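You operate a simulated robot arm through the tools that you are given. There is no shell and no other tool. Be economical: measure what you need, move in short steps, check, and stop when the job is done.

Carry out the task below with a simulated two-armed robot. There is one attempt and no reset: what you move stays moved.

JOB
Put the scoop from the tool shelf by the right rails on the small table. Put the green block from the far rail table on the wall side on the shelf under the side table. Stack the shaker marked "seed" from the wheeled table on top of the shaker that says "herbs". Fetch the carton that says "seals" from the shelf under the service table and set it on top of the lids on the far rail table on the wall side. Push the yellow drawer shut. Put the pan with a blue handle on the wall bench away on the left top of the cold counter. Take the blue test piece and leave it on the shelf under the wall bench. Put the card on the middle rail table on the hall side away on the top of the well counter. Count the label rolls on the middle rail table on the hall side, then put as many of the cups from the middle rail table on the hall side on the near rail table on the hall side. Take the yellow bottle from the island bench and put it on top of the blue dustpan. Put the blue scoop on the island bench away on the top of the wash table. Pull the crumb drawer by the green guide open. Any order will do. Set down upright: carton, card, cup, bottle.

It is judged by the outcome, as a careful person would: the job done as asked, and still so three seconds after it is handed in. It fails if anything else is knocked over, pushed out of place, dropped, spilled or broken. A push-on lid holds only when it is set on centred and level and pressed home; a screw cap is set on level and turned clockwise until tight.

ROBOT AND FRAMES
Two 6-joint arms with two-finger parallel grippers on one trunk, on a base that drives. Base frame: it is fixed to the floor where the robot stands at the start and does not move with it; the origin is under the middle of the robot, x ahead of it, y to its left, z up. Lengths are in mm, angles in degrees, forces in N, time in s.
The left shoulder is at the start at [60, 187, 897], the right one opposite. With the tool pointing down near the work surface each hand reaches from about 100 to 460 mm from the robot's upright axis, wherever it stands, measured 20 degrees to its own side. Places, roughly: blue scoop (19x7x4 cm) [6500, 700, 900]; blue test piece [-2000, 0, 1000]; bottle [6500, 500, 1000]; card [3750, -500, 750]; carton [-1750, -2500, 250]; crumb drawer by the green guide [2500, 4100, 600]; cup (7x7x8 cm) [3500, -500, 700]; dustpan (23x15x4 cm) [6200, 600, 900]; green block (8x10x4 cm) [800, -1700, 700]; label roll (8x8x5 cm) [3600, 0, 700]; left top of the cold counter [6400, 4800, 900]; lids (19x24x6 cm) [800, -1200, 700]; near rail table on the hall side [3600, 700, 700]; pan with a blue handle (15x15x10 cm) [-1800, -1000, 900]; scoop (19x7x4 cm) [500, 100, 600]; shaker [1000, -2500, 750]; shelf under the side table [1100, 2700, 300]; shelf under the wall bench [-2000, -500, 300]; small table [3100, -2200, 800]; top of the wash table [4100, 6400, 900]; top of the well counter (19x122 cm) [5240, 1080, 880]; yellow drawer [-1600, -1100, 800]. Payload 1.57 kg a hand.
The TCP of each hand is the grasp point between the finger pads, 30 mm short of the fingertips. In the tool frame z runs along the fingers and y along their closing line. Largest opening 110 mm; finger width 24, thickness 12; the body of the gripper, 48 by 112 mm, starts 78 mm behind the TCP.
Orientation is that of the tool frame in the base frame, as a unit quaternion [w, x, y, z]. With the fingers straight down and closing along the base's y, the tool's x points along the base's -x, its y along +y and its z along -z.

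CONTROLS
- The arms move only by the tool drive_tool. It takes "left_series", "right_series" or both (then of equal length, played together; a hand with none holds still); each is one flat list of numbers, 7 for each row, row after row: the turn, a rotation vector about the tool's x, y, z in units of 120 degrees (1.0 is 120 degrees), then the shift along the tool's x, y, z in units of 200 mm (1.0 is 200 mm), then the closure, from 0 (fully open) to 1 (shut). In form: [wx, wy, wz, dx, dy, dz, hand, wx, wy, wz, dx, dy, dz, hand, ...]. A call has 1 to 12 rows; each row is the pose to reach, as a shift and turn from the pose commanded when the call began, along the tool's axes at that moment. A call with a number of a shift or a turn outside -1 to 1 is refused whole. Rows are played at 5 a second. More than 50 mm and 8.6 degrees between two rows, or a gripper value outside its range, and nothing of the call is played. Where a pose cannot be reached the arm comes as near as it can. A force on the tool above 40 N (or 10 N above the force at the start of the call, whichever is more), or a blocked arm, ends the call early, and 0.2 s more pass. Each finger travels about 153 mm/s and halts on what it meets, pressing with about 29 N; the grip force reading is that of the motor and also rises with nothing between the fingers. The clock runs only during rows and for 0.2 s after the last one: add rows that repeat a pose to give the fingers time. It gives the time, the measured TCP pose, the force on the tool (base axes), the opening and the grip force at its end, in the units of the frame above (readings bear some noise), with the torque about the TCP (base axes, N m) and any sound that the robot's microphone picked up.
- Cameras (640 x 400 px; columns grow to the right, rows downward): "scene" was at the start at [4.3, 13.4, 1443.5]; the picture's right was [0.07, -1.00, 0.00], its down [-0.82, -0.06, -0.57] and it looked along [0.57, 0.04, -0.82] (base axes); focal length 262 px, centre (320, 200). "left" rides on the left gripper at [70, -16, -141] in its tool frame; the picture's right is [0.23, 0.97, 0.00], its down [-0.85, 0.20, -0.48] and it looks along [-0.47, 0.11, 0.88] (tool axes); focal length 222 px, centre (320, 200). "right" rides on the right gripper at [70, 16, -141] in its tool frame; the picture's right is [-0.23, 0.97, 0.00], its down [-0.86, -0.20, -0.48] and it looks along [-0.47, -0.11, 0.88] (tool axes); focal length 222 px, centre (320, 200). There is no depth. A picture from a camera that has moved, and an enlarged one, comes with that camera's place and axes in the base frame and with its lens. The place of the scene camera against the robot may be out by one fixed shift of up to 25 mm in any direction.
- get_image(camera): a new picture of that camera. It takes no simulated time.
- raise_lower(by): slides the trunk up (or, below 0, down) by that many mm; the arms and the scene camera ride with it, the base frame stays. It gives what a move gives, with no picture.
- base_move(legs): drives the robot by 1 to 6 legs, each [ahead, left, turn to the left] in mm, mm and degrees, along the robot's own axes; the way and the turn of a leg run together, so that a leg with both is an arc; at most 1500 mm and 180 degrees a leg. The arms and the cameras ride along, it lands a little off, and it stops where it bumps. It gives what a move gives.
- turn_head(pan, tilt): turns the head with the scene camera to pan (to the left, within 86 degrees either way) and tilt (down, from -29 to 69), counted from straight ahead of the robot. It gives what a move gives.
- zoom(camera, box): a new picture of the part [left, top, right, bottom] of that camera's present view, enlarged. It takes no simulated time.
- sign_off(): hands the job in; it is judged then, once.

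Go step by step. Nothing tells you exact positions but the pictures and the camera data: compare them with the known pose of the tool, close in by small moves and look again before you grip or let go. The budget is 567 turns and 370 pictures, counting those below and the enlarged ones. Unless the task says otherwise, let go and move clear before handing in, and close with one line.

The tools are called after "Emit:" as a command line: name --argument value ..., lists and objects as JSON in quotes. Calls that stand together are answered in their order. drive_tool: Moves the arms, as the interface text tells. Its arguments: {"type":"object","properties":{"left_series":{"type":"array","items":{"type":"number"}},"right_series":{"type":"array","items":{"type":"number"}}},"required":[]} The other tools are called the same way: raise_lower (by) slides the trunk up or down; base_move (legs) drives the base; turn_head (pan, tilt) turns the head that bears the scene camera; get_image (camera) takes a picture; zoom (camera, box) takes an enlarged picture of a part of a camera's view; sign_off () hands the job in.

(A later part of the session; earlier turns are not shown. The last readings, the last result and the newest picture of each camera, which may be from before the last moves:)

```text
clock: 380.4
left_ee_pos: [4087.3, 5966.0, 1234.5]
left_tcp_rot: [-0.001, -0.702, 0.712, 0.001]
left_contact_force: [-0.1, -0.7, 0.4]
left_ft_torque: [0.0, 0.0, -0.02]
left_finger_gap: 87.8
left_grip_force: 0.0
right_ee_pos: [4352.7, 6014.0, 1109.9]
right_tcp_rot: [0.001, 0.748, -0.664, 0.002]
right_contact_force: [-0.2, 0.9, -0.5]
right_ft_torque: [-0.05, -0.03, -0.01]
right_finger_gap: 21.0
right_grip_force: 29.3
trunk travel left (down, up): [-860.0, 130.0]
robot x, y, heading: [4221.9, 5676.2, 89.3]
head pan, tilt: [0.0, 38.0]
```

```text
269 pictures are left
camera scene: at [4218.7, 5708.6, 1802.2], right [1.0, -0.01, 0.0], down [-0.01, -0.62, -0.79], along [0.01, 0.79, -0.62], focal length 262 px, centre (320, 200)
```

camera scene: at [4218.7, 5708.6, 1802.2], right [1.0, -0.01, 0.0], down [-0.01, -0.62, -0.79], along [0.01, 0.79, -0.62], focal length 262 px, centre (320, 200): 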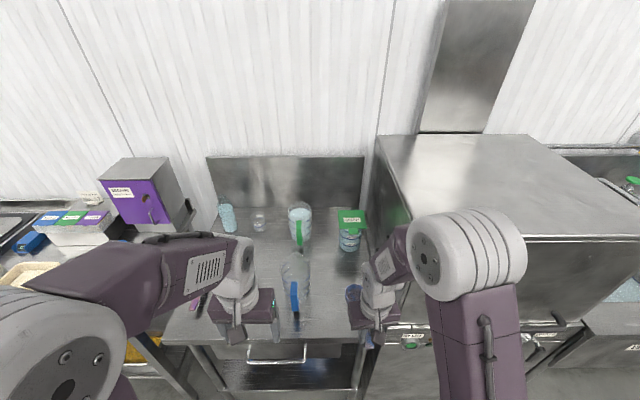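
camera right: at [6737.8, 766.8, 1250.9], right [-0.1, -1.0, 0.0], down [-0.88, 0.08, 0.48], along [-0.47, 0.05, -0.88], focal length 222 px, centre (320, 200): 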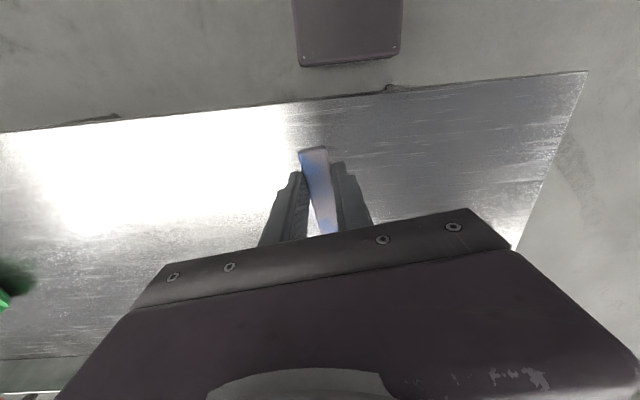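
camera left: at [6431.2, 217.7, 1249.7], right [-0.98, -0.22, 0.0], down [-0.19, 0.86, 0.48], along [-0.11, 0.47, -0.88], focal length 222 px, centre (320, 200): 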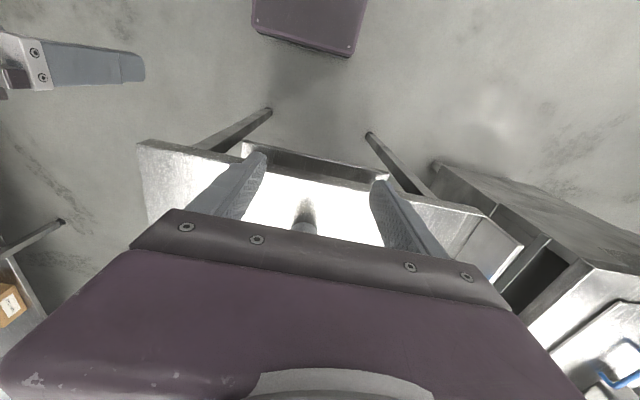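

The wash table has jars, a jug with a blue handle, and cups; I'll zoom in to pick a free spot.

Emit:
zoom --camera "scene" --box '[150, 180, 430, 360]'

Emit:
get_image --camera "right"

Emit:
get_image --camera "left"

```text
2.22 times, centred on (290, 270) of scene
camera zoom: at [4218.7, 5708.6, 1802.2], right [1.0, -0.01, 0.0], down [-0.01, -0.62, -0.79], along [0.01, 0.79, -0.62], focal length 582 px, centre (387, 44)
```

zoom: 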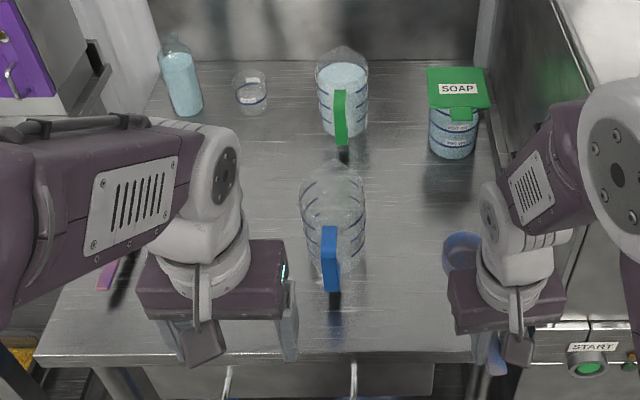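

```text
267 pictures are left
camera right: at [4345.8, 5942.8, 1250.9], right [-0.99, 0.11, 0.0], down [0.09, 0.87, 0.48], along [0.05, 0.47, -0.88], focal length 222 px, centre (320, 200)
```

right: 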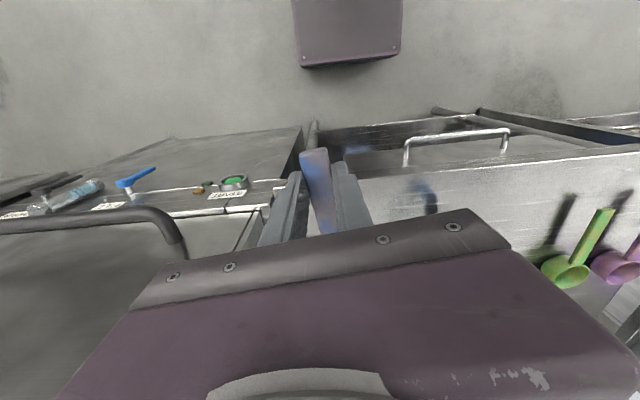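

```text
266 pictures are left
camera left: at [4102.2, 5894.6, 1374.6], right [-0.98, -0.21, 0.0], down [-0.19, 0.86, 0.48], along [-0.1, 0.47, -0.88], focal length 222 px, centre (320, 200)
```

left: 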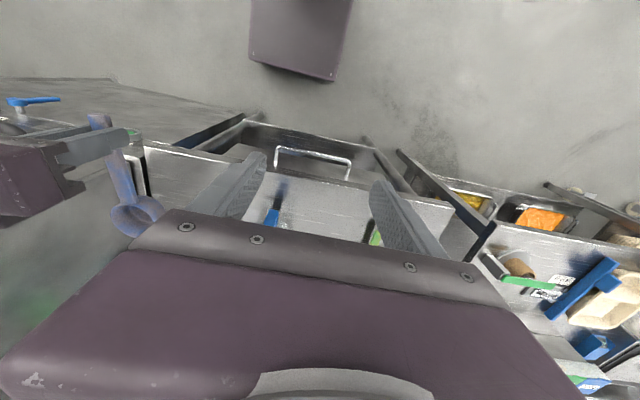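

Free spot: right front of the table, around (4300, 6225), between the jug and the dishwasher. I'll come in with a short drive and extend the arm.

Emit:
base_move --legs '[[120, 49, 0]]'

Emit:
drive_tool --right_series '[0, 0, 0, -0.15, -0.02, 0, 1, 0, 0, 0, -0.3, -0.035, 0, 1, 0, 0, 0, -0.447, -0.053, 0.05, 1, 0, 0, 0, -0.447, -0.053, 0.2, 1, 0, 0, 0, -0.447, -0.053, 0.4, 1, 0, 0, 0, -0.447, -0.053, 0.4, 1]'

Emit:
get_image --camera "right"

Emit:
get_image --camera "scene"

```text
clock: 381.6
left_ee_pos: [4040.3, 6083.4, 1234.5]
left_tcp_rot: [-0.001, -0.703, 0.711, 0.001]
left_contact_force: [0.4, 0.1, 0.2]
left_ft_torque: [0.04, 0.02, 0.0]
left_finger_gap: 88.0
left_grip_force: 0.1
right_ee_pos: [4306.9, 6133.3, 1110.9]
right_tcp_rot: [0.0, 0.749, -0.663, 0.002]
right_contact_force: [-0.7, -0.2, -1.3]
right_ft_torque: [-0.04, 0.0, -0.01]
right_finger_gap: 21.0
right_grip_force: 29.1
trunk travel left (down, up): [-860.0, 130.0]
robot x, y, heading: [4180.5, 5797.0, 89.5]
head pan, tilt: [0.0, 38.0]
```

```text
clock: 383.0
left_ee_pos: [4039.1, 6085.7, 1232.9]
left_tcp_rot: [0.0, -0.703, 0.712, -0.001]
left_contact_force: [-0.1, -0.3, 0.4]
left_ft_torque: [0.01, -0.02, 0.02]
left_finger_gap: 88.2
left_grip_force: 0.1
right_ee_pos: [4304.3, 6224.8, 1029.8]
right_tcp_rot: [0.0, 0.748, -0.663, 0.002]
right_contact_force: [0.5, -0.3, 0.5]
right_ft_torque: [-0.07, -0.02, 0.02]
right_finger_gap: 21.1
right_grip_force: 28.9
trunk travel left (down, up): [-860.0, 130.0]
robot x, y, heading: [4180.5, 5791.5, 89.4]
head pan, tilt: [0.0, 38.0]
```

```text
265 pictures are left
camera right: at [4296.9, 6153.2, 1170.4], right [-0.99, 0.11, 0.0], down [0.09, 0.87, 0.48], along [0.05, 0.47, -0.88], focal length 222 px, centre (320, 200)
```

right: 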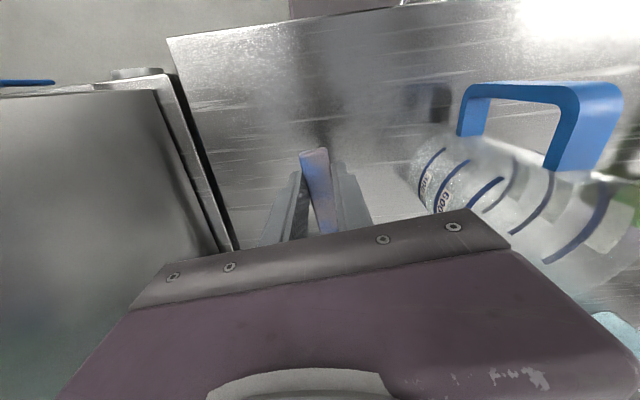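

```text
264 pictures are left
camera scene: at [4170.9, 5829.5, 1802.1], right [1.0, -0.01, 0.0], down [-0.01, -0.62, -0.79], along [0.01, 0.79, -0.62], focal length 262 px, centre (320, 200)
```

scene: 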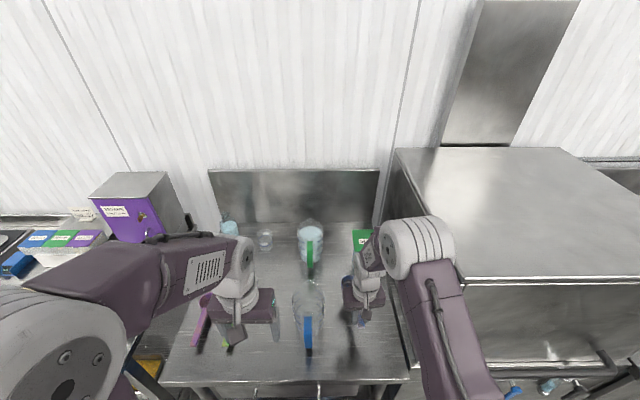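

Clearances OK (jug ~60 mm, dishwasher ~35 mm). Lower further.

Emit:
drive_tool --right_series '[0, 0, 0, 0, 0, 0.15, 1, 0, 0, 0, 0, 0, 0.3, 1, 0, 0, 0, 0, 0, 0.38, 1, 0, 0, 0, 0, 0, 0.38, 1]'

Emit:
get_image --camera "right"

```text
clock: 384.0
left_ee_pos: [4039.0, 6085.5, 1233.1]
left_tcp_rot: [-0.001, -0.703, 0.711, 0.001]
left_contact_force: [0.5, 0.0, -0.1]
left_ft_torque: [0.01, 0.03, -0.01]
left_finger_gap: 88.1
left_grip_force: 0.0
right_ee_pos: [4305.2, 6223.3, 954.6]
right_tcp_rot: [0.001, 0.748, -0.663, 0.002]
right_contact_force: [0.3, 0.5, 0.7]
right_ft_torque: [-0.09, -0.02, 0.04]
right_finger_gap: 21.2
right_grip_force: 28.9
trunk travel left (down, up): [-860.0, 130.0]
robot x, y, heading: [4176.9, 5795.2, 89.4]
head pan, tilt: [0.0, 38.0]
```

```text
263 pictures are left
camera right: at [4298.2, 6152.3, 1094.6], right [-0.99, 0.11, 0.0], down [0.09, 0.87, 0.48], along [0.05, 0.47, -0.88], focal length 222 px, centre (320, 200)
```

right: 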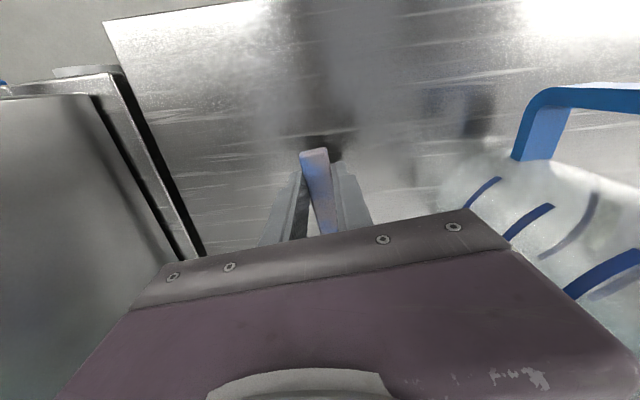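

Emit:
drive_tool --right_series '[0, 0, 0, 0, 0, 0.02, 1, 0, 0, 0, 0, 0, 0.04, 1, 0, 0, 0, 0, 0, 0.05, 1, 0, 0, 0, 0, 0, 0.05, 1]'

Emit:
drive_tool --right_series '[0, 0, 0, 0, 0, 0.015, 1, 0, 0, 0, 0, 0, 0.025, 1, 0, 0, 0, 0, 0, 0.025, 1]'

```text
clock: 385.0
left_ee_pos: [4039.7, 6083.3, 1234.8]
left_tcp_rot: [-0.001, -0.703, 0.712, 0.001]
left_contact_force: [-0.5, -0.3, -0.4]
left_ft_torque: [0.02, -0.03, 0.01]
left_finger_gap: 88.2
left_grip_force: 0.0
right_ee_pos: [4305.4, 6224.5, 944.5]
right_tcp_rot: [0.0, 0.748, -0.663, 0.002]
right_contact_force: [0.6, -2.1, 6.9]
right_ft_torque: [0.66, 0.09, -0.03]
right_finger_gap: 20.9
right_grip_force: 28.9
trunk travel left (down, up): [-860.0, 130.0]
robot x, y, heading: [4176.9, 5791.4, 89.0]
head pan, tilt: [0.0, 38.0]
```

```text
clock: 385.8
left_ee_pos: [4039.8, 6083.9, 1234.0]
left_tcp_rot: [0.0, -0.703, 0.712, 0.001]
left_contact_force: [0.1, -0.1, -0.1]
left_ft_torque: [0.01, -0.03, 0.02]
left_finger_gap: 88.1
left_grip_force: 0.0
right_ee_pos: [4306.1, 6223.2, 937.8]
right_tcp_rot: [0.0, 0.748, -0.663, 0.002]
right_contact_force: [0.7, -2.2, 6.7]
right_ft_torque: [0.62, 0.08, -0.06]
right_finger_gap: 21.1
right_grip_force: 29.1
trunk travel left (down, up): [-860.0, 130.0]
robot x, y, heading: [4178.0, 5795.6, 89.2]
head pan, tilt: [0.0, 38.0]
```

Bowl touches. Release and rise.

Emit:
drive_tool --right_series '[0, 0, 0, 0, 0, 0, 0.8, 0, 0, 0, 0, 0, 0, 0.6, 0, 0, 0, 0, 0, 0, 0.6, 0, 0, 0, 0, 0, -0.2, 0.6, 0, 0, 0, 0, 0, -0.4, 0.6, 0, 0, 0, 0, 0, -0.6, 0.6, 0, 0, 0, 0, 0, -0.8, 0.6]'

Emit:
get_image --camera "right"

```text
clock: 387.4
left_ee_pos: [4038.5, 6084.7, 1234.7]
left_tcp_rot: [-0.001, -0.703, 0.711, 0.0]
left_contact_force: [-0.8, 0.5, 0.2]
left_ft_torque: [0.0, 0.01, 0.03]
left_finger_gap: 88.0
left_grip_force: 0.0
right_ee_pos: [4306.9, 6225.1, 1100.2]
right_tcp_rot: [0.0, 0.748, -0.663, 0.002]
right_contact_force: [0.6, -0.6, 0.0]
right_ft_torque: [0.02, -0.01, -0.02]
right_finger_gap: 44.0
right_grip_force: 0.1
trunk travel left (down, up): [-860.0, 130.0]
robot x, y, heading: [4176.7, 5795.1, 89.4]
head pan, tilt: [0.0, 38.0]
```

```text
262 pictures are left
camera right: at [4298.9, 6152.2, 1241.0], right [-0.99, 0.11, 0.0], down [0.09, 0.88, 0.47], along [0.05, 0.47, -0.88], focal length 222 px, centre (320, 200)
```

right: 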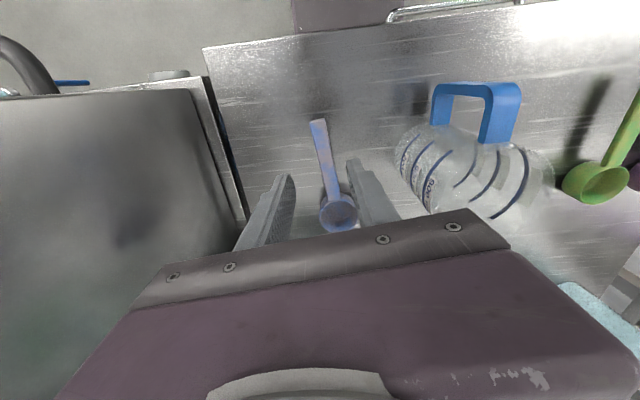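

Scoop is on the wash table. Next the crumb drawer near (2500, 4100): back off, turn towards it and look.

Emit:
base_move --legs '[[-500, 0, 0], [0, 0, 130]]'

Emit:
drive_tool --right_series '[0, 0, 0.063, 0.3, 0, 0, 0, 0, 0, 0.063, 0.45, 0, 0, 0]'

Emit:
turn_head --pan 0 --tilt 25

Emit:
get_image --camera "scene"

```text
clock: 395.8
left_ee_pos: [4049.2, 4996.0, 1234.2]
left_tcp_rot: [0.001, 0.937, 0.35, 0.001]
left_contact_force: [0.7, -1.1, -0.3]
left_ft_torque: [-0.02, -0.01, -0.03]
left_finger_gap: 88.1
left_grip_force: 0.0
right_ee_pos: [3767.2, 5104.0, 1099.5]
right_tcp_rot: [-0.002, 0.911, 0.412, 0.001]
right_contact_force: [-0.4, 0.4, 0.7]
right_ft_torque: [-0.01, 0.01, 0.0]
right_finger_gap: 44.0
right_grip_force: 0.1
trunk travel left (down, up): [-860.0, 130.0]
robot x, y, heading: [4174.2, 5294.0, -139.2]
head pan, tilt: [0.0, 38.0]
```

```text
refused: row 1 steps farther than a row can; nothing moved
```

```text
clock: 396.6
left_ee_pos: [4048.9, 4997.3, 1233.0]
left_tcp_rot: [0.0, 0.937, 0.349, 0.0]
left_contact_force: [-0.3, -0.6, -0.5]
left_ft_torque: [0.0, -0.02, 0.04]
left_finger_gap: 88.0
left_grip_force: 0.1
right_ee_pos: [3767.1, 5103.7, 1099.0]
right_tcp_rot: [-0.001, 0.911, 0.412, 0.001]
right_contact_force: [-0.4, 0.6, -0.1]
right_ft_torque: [0.02, 0.0, -0.02]
right_finger_gap: 44.3
right_grip_force: 0.0
trunk travel left (down, up): [-860.0, 130.0]
robot x, y, heading: [4176.5, 5292.6, -138.9]
head pan, tilt: [0.0, 25.0]
```

```text
261 pictures are left
camera scene: at [4141.9, 5280.7, 1822.4], right [-0.66, 0.76, 0.0], down [0.32, 0.28, -0.91], along [-0.68, -0.59, -0.42], focal length 262 px, centre (320, 200)
```

scene: 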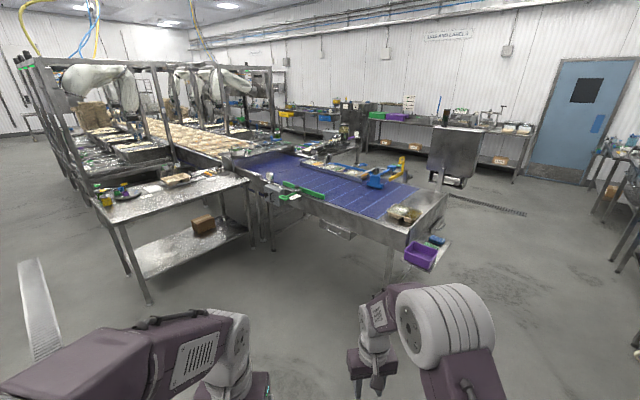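

The conveyor's end part with green guides is ahead; the drawer should be under it near px (341,229). Zoom.

Emit:
zoom --camera "scene" --box '[230, 150, 460, 290]'

```text
2.78 times, centred on (345, 220) of scene
camera zoom: at [4141.9, 5280.7, 1822.4], right [-0.66, 0.76, 0.0], down [0.32, 0.28, -0.91], along [-0.68, -0.59, -0.42], focal length 729 px, centre (250, 144)
```

zoom: 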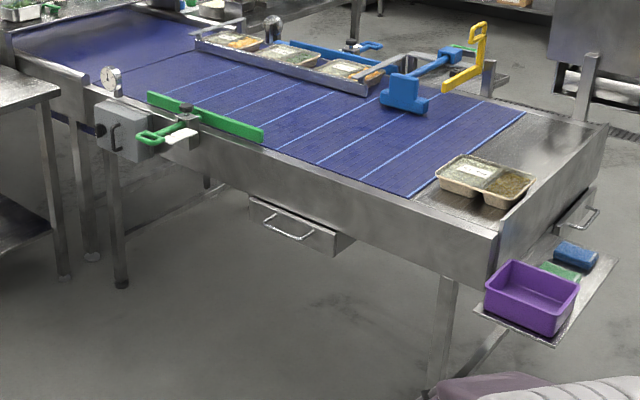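

The drawer with a D-handle is under the conveyor side facing +x, beneath the green guide. I'll lower the trunk and drive in front of it, facing −x.

Emit:
base_move --legs '[[0, 0, -41], [800, 0, 0], [0, 1100, 0]]'

Emit:
raise_lower --by -300

Emit:
turn_head --pan 0 --tilt 45

Emit:
get_image --camera "scene"

```text
clock: 408.0
left_ee_pos: [3077.8, 4053.9, 1234.7]
left_tcp_rot: [0.001, 1.0, -0.007, 0.0]
left_contact_force: [-0.9, -0.1, 0.7]
left_ft_torque: [-0.02, -0.02, 0.03]
left_finger_gap: 87.9
left_grip_force: 0.0
right_ee_pos: [2939.6, 4320.6, 1098.3]
right_tcp_rot: [-0.001, 0.998, 0.058, 0.002]
right_contact_force: [0.8, 0.5, 0.4]
right_ft_torque: [0.01, 0.0, -0.01]
right_finger_gap: 44.1
right_grip_force: 0.0
trunk travel left (down, up): [-860.0, 130.0]
robot x, y, heading: [3365.7, 4191.6, 179.2]
head pan, tilt: [0.0, 25.0]
```

```text
clock: 411.0
left_ee_pos: [3078.6, 4052.8, 933.4]
left_tcp_rot: [0.001, 1.0, -0.007, 0.0]
left_contact_force: [-0.4, 0.1, 0.7]
left_ft_torque: [0.01, -0.01, 0.0]
left_finger_gap: 88.1
left_grip_force: 0.0
right_ee_pos: [2939.6, 4320.8, 799.2]
right_tcp_rot: [-0.001, 0.998, 0.059, 0.002]
right_contact_force: [0.8, -0.3, 0.0]
right_ft_torque: [-0.01, -0.02, -0.05]
right_finger_gap: 43.9
right_grip_force: 0.0
trunk travel left (down, up): [-560.0, 430.0]
robot x, y, heading: [3364.4, 4191.0, 179.1]
head pan, tilt: [0.0, 25.0]
```

```text
clock: 411.8
left_ee_pos: [3077.8, 4053.2, 934.6]
left_tcp_rot: [0.001, 1.0, -0.008, 0.0]
left_contact_force: [-0.7, 0.2, 0.1]
left_ft_torque: [-0.01, -0.02, 0.02]
left_finger_gap: 88.2
left_grip_force: 0.0
right_ee_pos: [2940.0, 4319.9, 799.0]
right_tcp_rot: [-0.002, 0.998, 0.058, 0.001]
right_contact_force: [0.2, -0.2, -0.7]
right_ft_torque: [0.01, 0.05, 0.02]
right_finger_gap: 44.1
right_grip_force: 0.1
trunk travel left (down, up): [-560.0, 430.0]
robot x, y, heading: [3372.5, 4188.9, 179.2]
head pan, tilt: [0.0, 45.0]
```

```text
259 pictures are left
camera scene: at [3340.4, 4199.7, 1491.9], right [0.02, 1.0, 0.0], down [0.71, -0.01, -0.71], along [-0.71, 0.01, -0.71], focal length 262 px, centre (320, 200)
```

scene: 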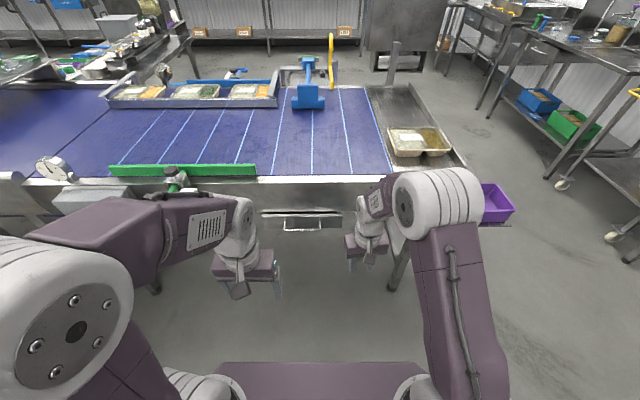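

Emit:
zoom --camera "scene" --box '[240, 170, 370, 250]'

Emit:
get_image --camera "right"

```text
4.92 times, centred on (305, 210) of scene
camera zoom: at [3340.4, 4199.7, 1491.9], right [0.02, 1.0, 0.0], down [0.71, -0.01, -0.71], along [-0.71, 0.01, -0.71], focal length 1290 px, centre (394, 151)
```

zoom: 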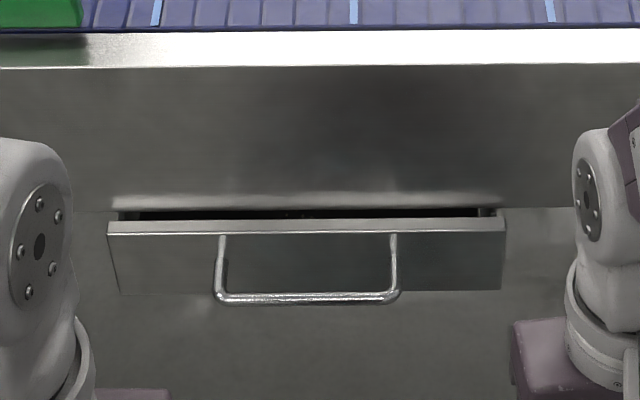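

```text
257 pictures are left
camera right: at [3010.7, 4311.0, 940.4], right [-0.11, -0.99, 0.0], down [-0.87, 0.1, 0.48], along [-0.47, 0.06, -0.88], focal length 222 px, centre (320, 200)
```

right: 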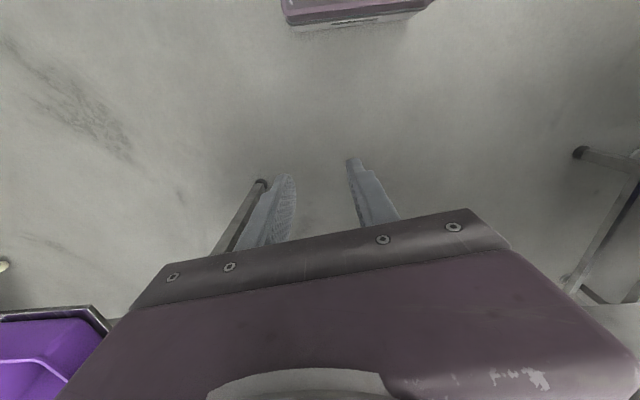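

Handle bar centre is near y ≈ 4135, z ≈ 620. I'll turn the right hand to point forward (horizontal) with fingers closing vertically, step by step.

Emit:
drive_tool --right_series '[0, 0, 0.058, 0, 0, 0, 0, 0, 0, 0.058, 0, 0, 0, 0]'

Emit:
drive_tool --right_series '[-0.041, -0.041, 0.041, 0, 0, 0, 0, -0.082, -0.082, 0.082, 0, 0, 0, 0, -0.123, -0.123, 0.123, 0, 0, 0, 0, -0.165, -0.165, 0.165, 0, 0, 0, 0, -0.206, -0.206, 0.206, 0, 0, 0, 0, -0.247, -0.247, 0.247, 0, 0, 0, 0, -0.288, -0.288, 0.288, 0, 0, 0, 0, -0.288, -0.288, 0.288, 0, 0, 0, 0]'

Emit:
drive_tool --right_series '[-0.041, -0.041, 0.041, 0, 0, 0, 0, -0.082, -0.082, 0.082, 0, 0, 0, 0, -0.123, -0.123, 0.123, 0, 0, 0, 0, -0.165, -0.165, 0.165, 0, 0, 0, 0, -0.206, -0.206, 0.206, 0, 0, 0, 0, -0.247, -0.247, 0.247, 0, 0, 0, 0, -0.289, -0.289, 0.289, 0, 0, 0, 0, -0.289, -0.289, 0.289, 0, 0, 0, 0]'

Emit:
get_image --camera "right"

```text
clock: 412.4
left_ee_pos: [3078.5, 4052.9, 934.2]
left_tcp_rot: [0.0, 1.0, -0.009, 0.0]
left_contact_force: [-0.1, 0.1, -0.4]
left_ft_torque: [-0.01, 0.0, 0.02]
left_finger_gap: 88.3
left_grip_force: 0.3
right_ee_pos: [2939.5, 4320.6, 799.1]
right_tcp_rot: [-0.001, 1.0, -0.003, 0.002]
right_contact_force: [0.4, 0.1, 0.0]
right_ft_torque: [-0.04, 0.01, 0.02]
right_finger_gap: 109.9
right_grip_force: 0.1
trunk travel left (down, up): [-560.0, 430.0]
robot x, y, heading: [3368.2, 4194.9, 179.2]
head pan, tilt: [0.0, 45.0]
```

```text
refused: row 4 steps farther than a row can; nothing moved
```

```text
refused: row 4 steps farther than a row can; nothing moved
```

```text
256 pictures are left
camera right: at [3009.2, 4302.2, 940.3], right [-0.23, -0.97, 0.0], down [-0.86, 0.2, 0.48], along [-0.46, 0.11, -0.88], focal length 222 px, centre (320, 200)
```

right: 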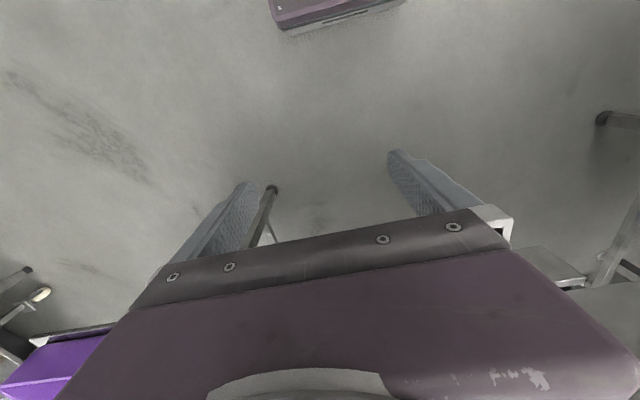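

Emit:
drive_tool --right_series '[-0.04, -0.04, 0.04, 0, 0, 0, 0, -0.08, -0.08, 0.08, 0, 0, 0, 0, -0.12, -0.12, 0.12, 0, 0, 0, 0, -0.16, -0.16, 0.16, 0, 0, 0, 0, -0.2, -0.2, 0.2, 0, 0, 0, 0, -0.24, -0.24, 0.24, 0, 0, 0, 0, -0.28, -0.28, 0.28, 0, 0, 0, 0, -0.32, -0.32, 0.32, 0, 0, 0, 0, -0.36, -0.36, 0.36, 0, 0, 0, 0, -0.36, -0.36, 0.36, 0, 0, 0, 0]'

Emit:
drive_tool --right_series '[-0.04, -0.04, 0.04, 0, 0, 0, 0, -0.08, -0.08, 0.08, 0, 0, 0, 0, -0.12, -0.12, 0.12, 0, 0, 0, 0, -0.16, -0.16, 0.16, 0, 0, 0, 0, -0.2, -0.2, 0.2, 0, 0, 0, 0, -0.217, -0.217, 0.217, 0, 0, 0, 0, -0.217, -0.217, 0.217, 0, 0, 0, 0]'

Emit:
get_image --camera "right"

```text
clock: 414.6
left_ee_pos: [3078.2, 4054.1, 932.7]
left_tcp_rot: [0.0, 1.0, -0.008, 0.0]
left_contact_force: [-0.3, -0.1, 0.4]
left_ft_torque: [-0.04, 0.02, 0.0]
left_finger_gap: 88.2
left_grip_force: 0.0
right_ee_pos: [2928.6, 4322.0, 793.4]
right_tcp_rot: [0.348, 0.794, -0.353, -0.351]
right_contact_force: [-0.1, -0.4, 0.0]
right_ft_torque: [0.01, -0.01, -0.02]
right_finger_gap: 110.1
right_grip_force: 0.1
right hand out of reach, approached as far as the arm can: row 8, 9, 10
trunk travel left (down, up): [-560.0, 430.0]
robot x, y, heading: [3366.7, 4191.4, 179.3]
head pan, tilt: [0.0, 45.0]
```

```text
clock: 416.2
left_ee_pos: [3078.4, 4053.1, 934.3]
left_tcp_rot: [0.001, 1.0, -0.007, 0.0]
left_contact_force: [0.5, -0.1, 0.0]
left_ft_torque: [0.04, -0.01, 0.03]
left_finger_gap: 88.0
left_grip_force: 0.2
right_ee_pos: [2870.3, 4428.3, 798.7]
right_tcp_rot: [0.499, 0.503, -0.5, -0.498]
right_contact_force: [0.4, -0.2, -0.9]
right_ft_torque: [0.02, 0.03, 0.03]
right_finger_gap: 110.0
right_grip_force: 0.0
right hand out of reach, approached as far as the arm can: row 2, 3, 4, 5, 6, 7
trunk travel left (down, up): [-560.0, 430.0]
robot x, y, heading: [3370.7, 4190.3, 179.1]
head pan, tilt: [0.0, 45.0]
```

```text
255 pictures are left
camera right: at [3012.3, 4358.8, 814.4], right [-0.01, 0.23, 0.97], down [0.47, 0.86, -0.2], along [-0.88, 0.46, -0.11], focal length 222 px, centre (320, 200)
```

right: 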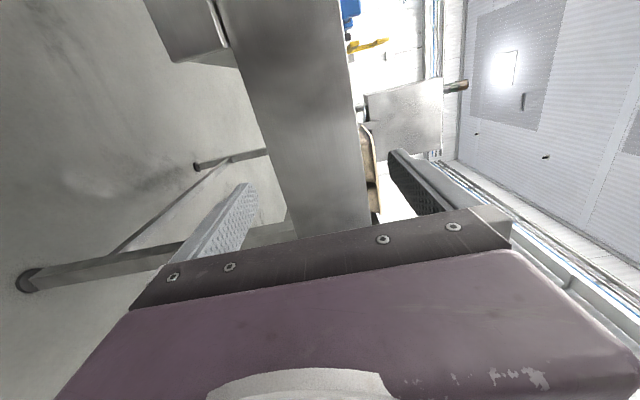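

The hand now points forward, fingers closing vertically. Lower the trunk and shift left so the hand faces the handle, staying short of it.

Emit:
base_move --legs '[[0, 293, 0.9]]'

Emit:
raise_lower --by -170

Emit:
turn_head --pan -20 --tilt 42

Emit:
get_image --camera "scene"

Emit:
get_image --camera "right"

```text
clock: 418.2
left_ee_pos: [3076.3, 3753.3, 934.1]
left_tcp_rot: [0.0, 1.0, 0.0, 0.0]
left_contact_force: [-0.3, -0.6, 0.6]
left_ft_torque: [0.02, 0.01, 0.0]
left_finger_gap: 87.8
left_grip_force: 0.0
right_ee_pos: [2864.4, 4127.2, 799.9]
right_tcp_rot: [0.502, 0.508, -0.496, -0.494]
right_contact_force: [0.2, -0.4, 0.3]
right_ft_torque: [-0.01, -0.03, -0.03]
right_finger_gap: 110.1
right_grip_force: 0.1
trunk travel left (down, up): [-560.0, 430.0]
robot x, y, heading: [3368.2, 3895.8, 179.9]
head pan, tilt: [0.0, 45.0]
```

```text
clock: 420.1
left_ee_pos: [3077.0, 3753.4, 763.3]
left_tcp_rot: [0.0, 1.0, 0.0, 0.001]
left_contact_force: [-0.5, -0.4, 0.1]
left_ft_torque: [0.01, 0.0, 0.01]
left_finger_gap: 88.2
left_grip_force: 0.1
right_ee_pos: [2864.4, 4127.1, 628.2]
right_tcp_rot: [0.504, 0.507, -0.495, -0.494]
right_contact_force: [-0.2, 0.1, -0.7]
right_ft_torque: [0.01, 0.0, 0.02]
right_finger_gap: 110.1
right_grip_force: 0.1
trunk travel left (down, up): [-390.0, 600.0]
robot x, y, heading: [3369.6, 3895.6, 180.1]
head pan, tilt: [0.0, 45.0]
```

```text
clock: 421.0
left_ee_pos: [3077.8, 3753.9, 763.6]
left_tcp_rot: [0.001, 1.0, -0.001, 0.0]
left_contact_force: [-0.4, -0.3, -0.7]
left_ft_torque: [0.0, 0.0, 0.01]
left_finger_gap: 88.1
left_grip_force: 0.1
right_ee_pos: [2863.9, 4126.2, 627.8]
right_tcp_rot: [0.503, 0.507, -0.496, -0.494]
right_contact_force: [0.3, 0.0, -0.8]
right_ft_torque: [0.02, 0.01, 0.01]
right_finger_gap: 110.4
right_grip_force: 0.2
trunk travel left (down, up): [-390.0, 600.0]
robot x, y, heading: [3369.3, 3895.8, 180.0]
head pan, tilt: [-20.0, 42.0]
```

```text
254 pictures are left
camera scene: at [3340.8, 3933.2, 1326.2], right [0.34, 0.94, 0.0], down [0.63, -0.23, -0.74], along [-0.7, 0.25, -0.67], focal length 262 px, centre (320, 200)
```

scene: 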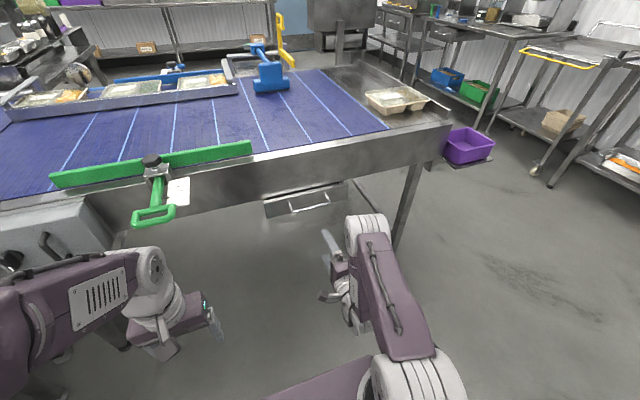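

```text
253 pictures are left
camera right: at [3007.7, 4058.6, 644.5], right [-0.01, 0.22, 0.97], down [0.46, 0.87, -0.19], along [-0.89, 0.45, -0.11], focal length 222 px, centre (320, 200)
```

right: 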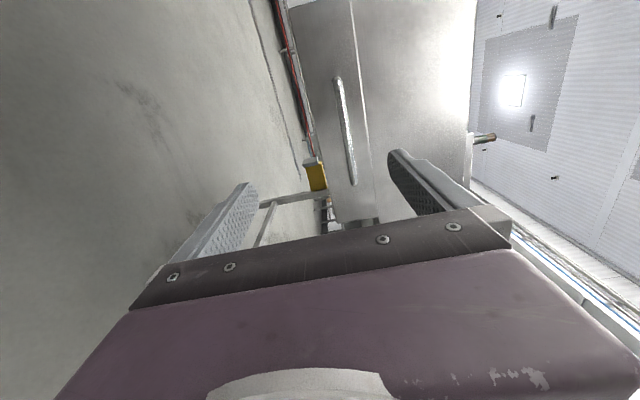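

The bar appears at z ≈ 665, y 4060–4210, x ≈ 2660. Align height, narrow the opening, and advance partway.

Emit:
drive_tool --right_series '[0, 0, 0, -0.04, 0.1, 0, 0.3, 0, 0, 0, -0.04, 0.18, 0, 0.42, 0, 0, 0, -0.04, 0.18, 0, 0.42]'

Emit:
base_move --legs '[[130, 0, 0]]'

Emit:
get_image --camera "right"

Emit:
zoom --camera "scene" --box '[240, 160, 400, 280]'

```text
clock: 421.8
left_ee_pos: [3077.5, 3755.6, 764.5]
left_tcp_rot: [0.001, 1.0, -0.001, 0.0]
left_contact_force: [0.1, 0.1, -0.3]
left_ft_torque: [-0.02, -0.04, 0.0]
left_finger_gap: 88.0
left_grip_force: 0.1
right_ee_pos: [2863.4, 4134.4, 663.0]
right_tcp_rot: [0.503, 0.508, -0.496, -0.493]
right_contact_force: [-0.2, -0.3, -0.3]
right_ft_torque: [0.01, -0.01, -0.01]
right_finger_gap: 63.9
right_grip_force: 0.1
trunk travel left (down, up): [-390.0, 600.0]
robot x, y, heading: [3368.0, 3894.9, 180.0]
head pan, tilt: [-20.0, 42.0]
```

```text
clock: 423.1
left_ee_pos: [2945.6, 3754.2, 763.7]
left_tcp_rot: [0.001, 1.0, 0.0, 0.001]
left_contact_force: [-0.4, -0.2, -0.1]
left_ft_torque: [0.0, 0.01, 0.0]
left_finger_gap: 88.2
left_grip_force: 0.2
right_ee_pos: [2730.1, 4135.9, 663.0]
right_tcp_rot: [0.502, 0.508, -0.496, -0.494]
right_contact_force: [0.6, -0.2, 1.4]
right_ft_torque: [0.01, 0.01, -0.01]
right_finger_gap: 63.7
right_grip_force: 0.1
trunk travel left (down, up): [-390.0, 600.0]
robot x, y, heading: [3235.2, 3896.5, -179.8]
head pan, tilt: [-20.0, 42.0]
```

```text
252 pictures are left
camera right: at [2875.1, 4066.7, 679.8], right [-0.01, 0.22, 0.97], down [0.46, 0.87, -0.19], along [-0.89, 0.45, -0.11], focal length 222 px, centre (320, 200)
```

right: 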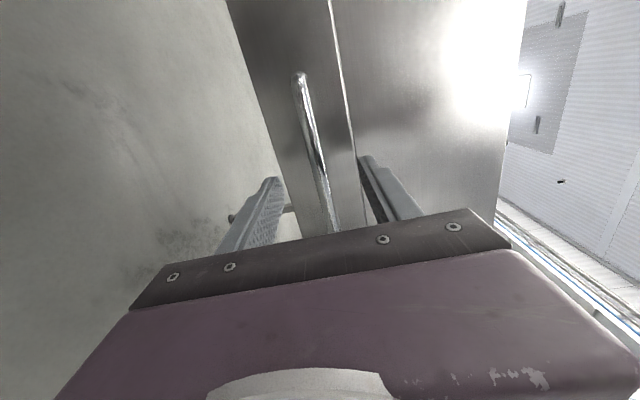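

```text
3.33 times, centred on (320, 220) of scene
camera zoom: at [3208.2, 3933.3, 1326.2], right [0.34, 0.94, 0.0], down [0.63, -0.23, -0.74], along [-0.7, 0.25, -0.67], focal length 874 px, centre (320, 133)
```

zoom: 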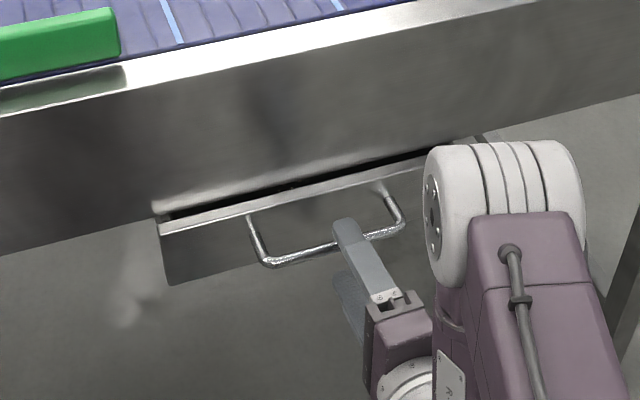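

Triangulated bar at x ≈ 2696, z ≈ 664. Advance 32 mm and close on it.

Emit:
drive_tool --right_series '[0, 0, 0, 0, 0, 0.08, 0.42, 0, 0, 0, 0, 0, 0.155, 0.42, 0, 0, 0, 0, 0, 0.155, 0.7, 0, 0, 0, 0, 0, 0.155, 1, 0, 0, 0, 0, 0, 0.155, 1, 0, 0, 0, 0, 0, 0.155, 1]'

Emit:
get_image --camera "right"

```text
clock: 424.5
left_ee_pos: [2946.0, 3755.3, 763.1]
left_tcp_rot: [0.002, 1.0, 0.0, -0.001]
left_contact_force: [0.3, -0.6, 0.3]
left_ft_torque: [-0.01, 0.01, 0.05]
left_finger_gap: 88.2
left_grip_force: 0.1
right_ee_pos: [2701.2, 4135.1, 662.7]
right_tcp_rot: [0.504, 0.509, -0.494, -0.492]
right_contact_force: [-0.1, -1.6, -4.5]
right_ft_torque: [-0.24, -0.01, -0.19]
right_finger_gap: 11.8
right_grip_force: 29.0
trunk travel left (down, up): [-390.0, 600.0]
robot x, y, heading: [3235.4, 3897.2, -180.0]
head pan, tilt: [-20.0, 42.0]
```

```text
250 pictures are left
camera right: at [2845.2, 4067.7, 679.9], right [-0.01, 0.22, 0.97], down [0.46, 0.87, -0.19], along [-0.89, 0.44, -0.11], focal length 222 px, centre (320, 200)
```

right: 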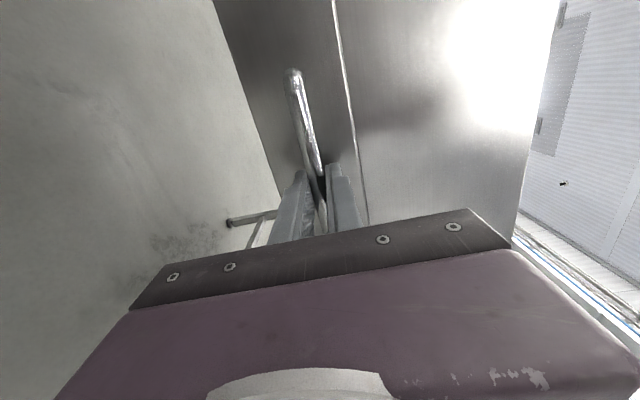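

Bar gripped (11.8 mm). Pull by driving back.

Emit:
base_move --legs '[[-150, 0, 0]]'

Emit:
get_image --camera "scene"

```text
clock: 425.8
left_ee_pos: [3097.5, 3754.3, 763.7]
left_tcp_rot: [0.001, 1.0, 0.0, 0.0]
left_contact_force: [-0.1, -0.4, -1.1]
left_ft_torque: [0.01, 0.02, 0.01]
left_finger_gap: 88.2
left_grip_force: 0.1
right_ee_pos: [2851.5, 4135.5, 664.0]
right_tcp_rot: [0.505, 0.509, -0.494, -0.492]
right_contact_force: [0.4, -3.7, -7.5]
right_ft_torque: [-0.18, -0.06, 0.02]
right_finger_gap: 11.6
right_grip_force: 29.1
trunk travel left (down, up): [-390.0, 600.0]
robot x, y, heading: [3386.9, 3898.3, 180.0]
head pan, tilt: [-20.0, 42.0]
```

```text
249 pictures are left
camera scene: at [3360.0, 3933.2, 1326.2], right [0.34, 0.94, 0.0], down [0.63, -0.23, -0.74], along [-0.7, 0.25, -0.67], focal length 262 px, centre (320, 200)
```

scene: 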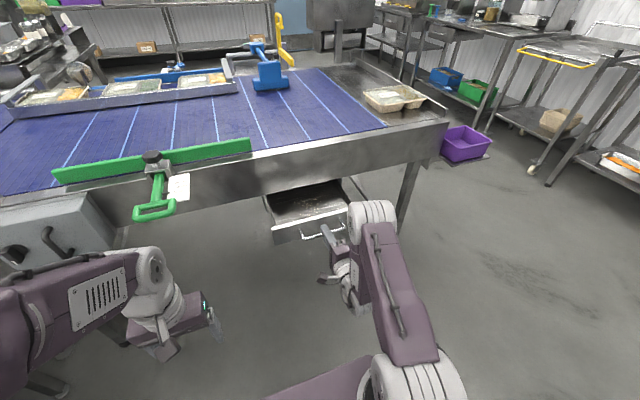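

Drawer is opening (~150 mm). Pull a bit more until it stops.

Emit:
base_move --legs '[[-80, 0, 0]]'

Emit:
base_move --legs '[[-60, 0, 0]]'

Emit:
get_image --camera "scene"

```text
clock: 426.9
left_ee_pos: [3177.8, 3755.1, 763.7]
left_tcp_rot: [0.001, 1.0, -0.001, -0.001]
left_contact_force: [0.4, 0.5, 0.9]
left_ft_torque: [0.0, 0.02, 0.0]
left_finger_gap: 88.0
left_grip_force: 0.0
right_ee_pos: [2934.3, 4135.3, 664.5]
right_tcp_rot: [0.504, 0.51, -0.494, -0.492]
right_contact_force: [0.9, -2.0, -3.3]
right_ft_torque: [-0.16, -0.1, 0.05]
right_finger_gap: 11.9
right_grip_force: 28.9
trunk travel left (down, up): [-390.0, 600.0]
robot x, y, heading: [3466.1, 3897.9, 179.9]
head pan, tilt: [-20.0, 42.0]
```

```text
clock: 427.9
left_ee_pos: [3239.3, 3754.2, 763.4]
left_tcp_rot: [0.001, 1.0, 0.0, 0.0]
left_contact_force: [0.0, -0.7, -0.3]
left_ft_torque: [-0.02, 0.01, 0.01]
left_finger_gap: 87.9
left_grip_force: 0.1
right_ee_pos: [2994.1, 4135.9, 663.8]
right_tcp_rot: [0.504, 0.509, -0.495, -0.491]
right_contact_force: [1.1, -1.2, 1.9]
right_ft_torque: [-0.08, -0.12, 0.08]
right_finger_gap: 11.9
right_grip_force: 28.9
trunk travel left (down, up): [-390.0, 600.0]
robot x, y, heading: [3526.4, 3897.7, 180.1]
head pan, tilt: [-20.0, 42.0]
```

```text
248 pictures are left
camera scene: at [3502.4, 3933.1, 1326.2], right [0.34, 0.94, 0.0], down [0.63, -0.23, -0.74], along [-0.7, 0.25, -0.67], focal length 262 px, centre (320, 200)
```

scene: 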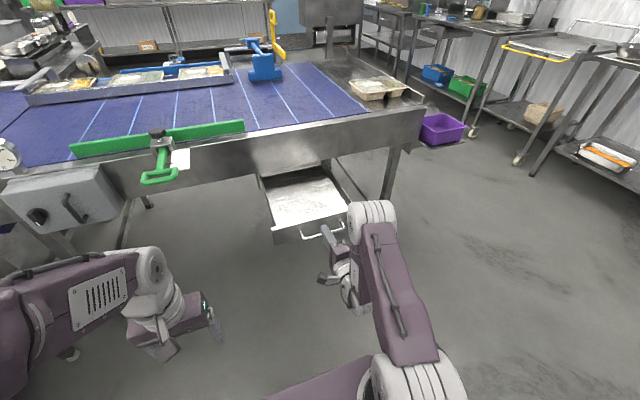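

Emit:
base_move --legs '[[-50, 0, 0]]'

Emit:
get_image --camera "right"

Emit:
zoom --camera "scene" --box '[220, 130, 400, 280]'

```text
clock: 428.8
left_ee_pos: [3290.4, 3754.1, 764.2]
left_tcp_rot: [0.001, 1.0, -0.001, 0.0]
left_contact_force: [0.7, 0.2, 0.2]
left_ft_torque: [0.02, 0.04, 0.02]
left_finger_gap: 88.0
left_grip_force: 0.1
right_ee_pos: [3046.0, 4134.9, 662.2]
right_tcp_rot: [0.504, 0.51, -0.495, -0.491]
right_contact_force: [0.1, 0.3, -0.4]
right_ft_torque: [-0.03, -0.03, -0.06]
right_finger_gap: 0.1
right_grip_force: 21.0
trunk travel left (down, up): [-390.0, 600.0]
robot x, y, heading: [3579.8, 3895.1, 180.0]
head pan, tilt: [-20.0, 42.0]
```

```text
247 pictures are left
camera right: at [3188.6, 4067.5, 680.0], right [-0.02, 0.23, 0.97], down [0.46, 0.87, -0.19], along [-0.89, 0.44, -0.12], focal length 222 px, centre (320, 200)
```

right: 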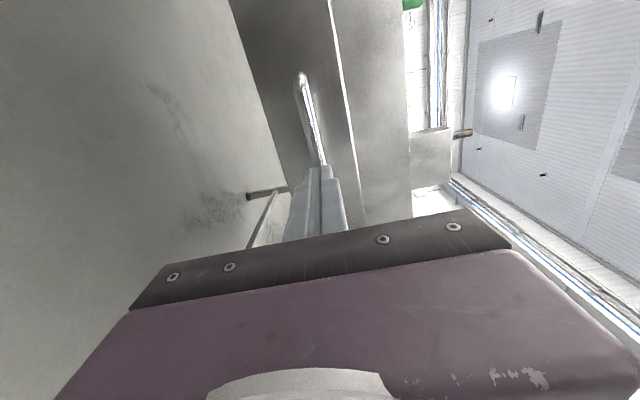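

```text
2.67 times, centred on (310, 205) of scene
camera zoom: at [3553.0, 3933.1, 1326.2], right [0.34, 0.94, 0.0], down [0.63, -0.23, -0.74], along [-0.7, 0.26, -0.67], focal length 699 px, centre (347, 187)
```

zoom: 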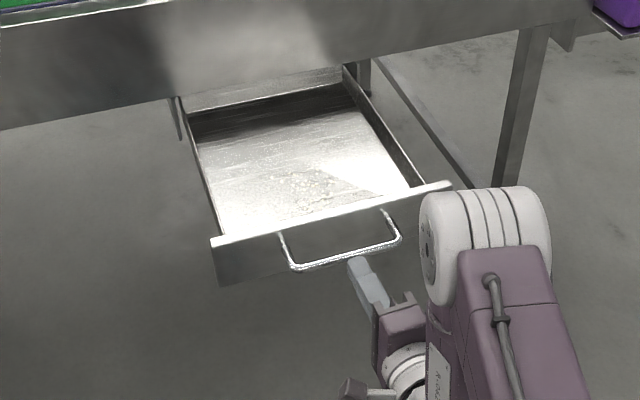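

The drawer is fully open (the grip slipped off at the stop). Back off, restore the hand's orientation, and go round the conveyor end to the wall side.

Emit:
base_move --legs '[[-250, 0, 0]]'

Emit:
raise_lower --by 200

Emit:
drive_tool --right_series '[0.04, 0.04, -0.04, 0, 0, 0, 0, 0.08, 0.08, -0.08, 0, 0, 0, 0, 0.12, 0.12, -0.12, 0, 0, 0, 0, 0.16, 0.16, -0.16, 0, 0, 0, 0, 0.2, 0.2, -0.2, 0, 0, 0, 0, 0.24, 0.24, -0.24, 0, 0, 0, 0, 0.28, 0.28, -0.28, 0, 0, 0, 0, 0.32, 0.32, -0.32, 0, 0, 0, 0]'

Emit:
drive_tool --right_series '[0.04, 0.04, -0.04, 0, 0, 0, 0, 0.08, 0.08, -0.08, 0, 0, 0, 0, 0.12, 0.12, -0.12, 0, 0, 0, 0, 0.16, 0.16, -0.16, 0, 0, 0, 0, 0.2, 0.2, -0.2, 0, 0, 0, 0, 0.24, 0.24, -0.24, 0, 0, 0, 0, 0.257, 0.257, -0.257, 0, 0, 0, 0, 0.257, 0.257, -0.257, 0, 0, 0, 0]'

Emit:
base_move --legs '[[0, -1450, 0], [1400, 0, 0]]'

Emit:
turn_head --pan 0 --tilt 22

Emit:
get_image --camera "scene"

```text
clock: 430.6
left_ee_pos: [3537.4, 3753.2, 764.2]
left_tcp_rot: [0.0, 1.0, -0.001, 0.0]
left_contact_force: [1.1, 0.1, -0.1]
left_ft_torque: [0.0, 0.0, -0.01]
left_finger_gap: 88.1
left_grip_force: 0.1
right_ee_pos: [3293.2, 4134.7, 663.9]
right_tcp_rot: [0.504, 0.51, -0.496, -0.49]
right_contact_force: [0.8, -0.1, 0.1]
right_ft_torque: [0.01, -0.02, 0.0]
right_finger_gap: 0.0
right_grip_force: 21.4
trunk travel left (down, up): [-390.0, 600.0]
robot x, y, heading: [3828.5, 3893.6, 180.1]
head pan, tilt: [-20.0, 42.0]
```

```text
clock: 432.8
left_ee_pos: [3537.3, 3754.1, 964.2]
left_tcp_rot: [0.001, 1.0, -0.001, 0.0]
left_contact_force: [-0.1, -0.2, -0.1]
left_ft_torque: [-0.01, 0.02, 0.0]
left_finger_gap: 87.9
left_grip_force: 0.1
right_ee_pos: [3293.7, 4133.5, 862.7]
right_tcp_rot: [0.503, 0.51, -0.496, -0.491]
right_contact_force: [-0.3, 0.4, -0.2]
right_ft_torque: [0.03, -0.02, 0.01]
right_finger_gap: 0.0
right_grip_force: 21.2
trunk travel left (down, up): [-590.0, 400.0]
robot x, y, heading: [3822.8, 3897.6, 180.0]
head pan, tilt: [-20.0, 42.0]
```

```text
clock: 434.6
left_ee_pos: [3537.9, 3754.8, 963.2]
left_tcp_rot: [0.0, 1.0, 0.0, 0.0]
left_contact_force: [-0.5, -0.4, 0.2]
left_ft_torque: [0.01, -0.04, -0.01]
left_finger_gap: 88.0
left_grip_force: 0.0
right_ee_pos: [3292.3, 4135.5, 863.7]
right_tcp_rot: [0.259, 0.899, -0.249, -0.251]
right_contact_force: [-0.6, -1.0, 0.3]
right_ft_torque: [0.0, 0.01, 0.01]
right_finger_gap: 109.9
right_grip_force: 0.1
trunk travel left (down, up): [-590.0, 400.0]
robot x, y, heading: [3826.9, 3897.4, 180.1]
head pan, tilt: [-20.0, 42.0]
```

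```text
clock: 436.4
left_ee_pos: [3536.9, 3754.1, 963.8]
left_tcp_rot: [0.001, 1.0, 0.0, 0.0]
left_contact_force: [-0.1, -0.5, -0.6]
left_ft_torque: [0.0, -0.01, -0.03]
left_finger_gap: 88.1
left_grip_force: 0.0
right_ee_pos: [3293.7, 4133.1, 862.7]
right_tcp_rot: [-0.001, 1.0, 0.014, 0.005]
right_contact_force: [0.9, 0.4, 0.0]
right_ft_torque: [0.0, -0.01, 0.01]
right_finger_gap: 109.9
right_grip_force: 0.0
trunk travel left (down, up): [-590.0, 400.0]
robot x, y, heading: [3825.7, 3898.1, 179.8]
head pan, tilt: [-20.0, 42.0]
```

```text
clock: 450.2
left_ee_pos: [2137.7, 5215.9, 963.6]
left_tcp_rot: [0.001, 1.0, -0.002, 0.0]
left_contact_force: [0.8, 0.0, -1.0]
left_ft_torque: [0.02, -0.01, 0.0]
left_finger_gap: 88.2
left_grip_force: 0.0
right_ee_pos: [1895.0, 5596.7, 862.8]
right_tcp_rot: [-0.001, 1.0, 0.012, 0.005]
right_contact_force: [-0.9, 0.3, -0.1]
right_ft_torque: [0.01, 0.01, 0.01]
right_finger_gap: 109.9
right_grip_force: 0.1
trunk travel left (down, up): [-590.0, 400.0]
robot x, y, heading: [2428.8, 5357.4, 179.6]
head pan, tilt: [-20.0, 42.0]
```

```text
clock: 451.0
left_ee_pos: [2136.9, 5215.5, 963.7]
left_tcp_rot: [0.002, 1.0, -0.001, 0.0]
left_contact_force: [0.0, -0.6, 0.3]
left_ft_torque: [-0.03, -0.04, 0.03]
left_finger_gap: 87.7
left_grip_force: 0.1
right_ee_pos: [1895.7, 5596.6, 863.0]
right_tcp_rot: [-0.001, 1.0, 0.013, 0.006]
right_contact_force: [-0.6, -0.1, 0.1]
right_ft_torque: [0.01, -0.01, 0.01]
right_finger_gap: 110.0
right_grip_force: 0.1
trunk travel left (down, up): [-590.0, 400.0]
robot x, y, heading: [2428.1, 5356.9, 179.7]
head pan, tilt: [0.0, 22.0]
```

```text
245 pictures are left
camera scene: at [2387.1, 5365.2, 1557.2], right [0.0, 1.0, 0.0], down [0.38, 0.0, -0.93], along [-0.93, 0.0, -0.38], focal length 262 px, centre (320, 200)
```

scene: 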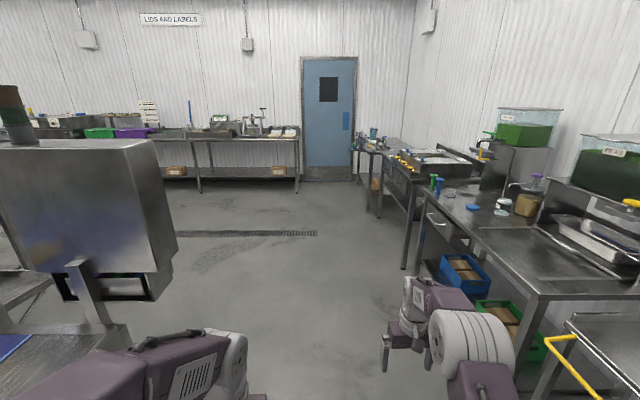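

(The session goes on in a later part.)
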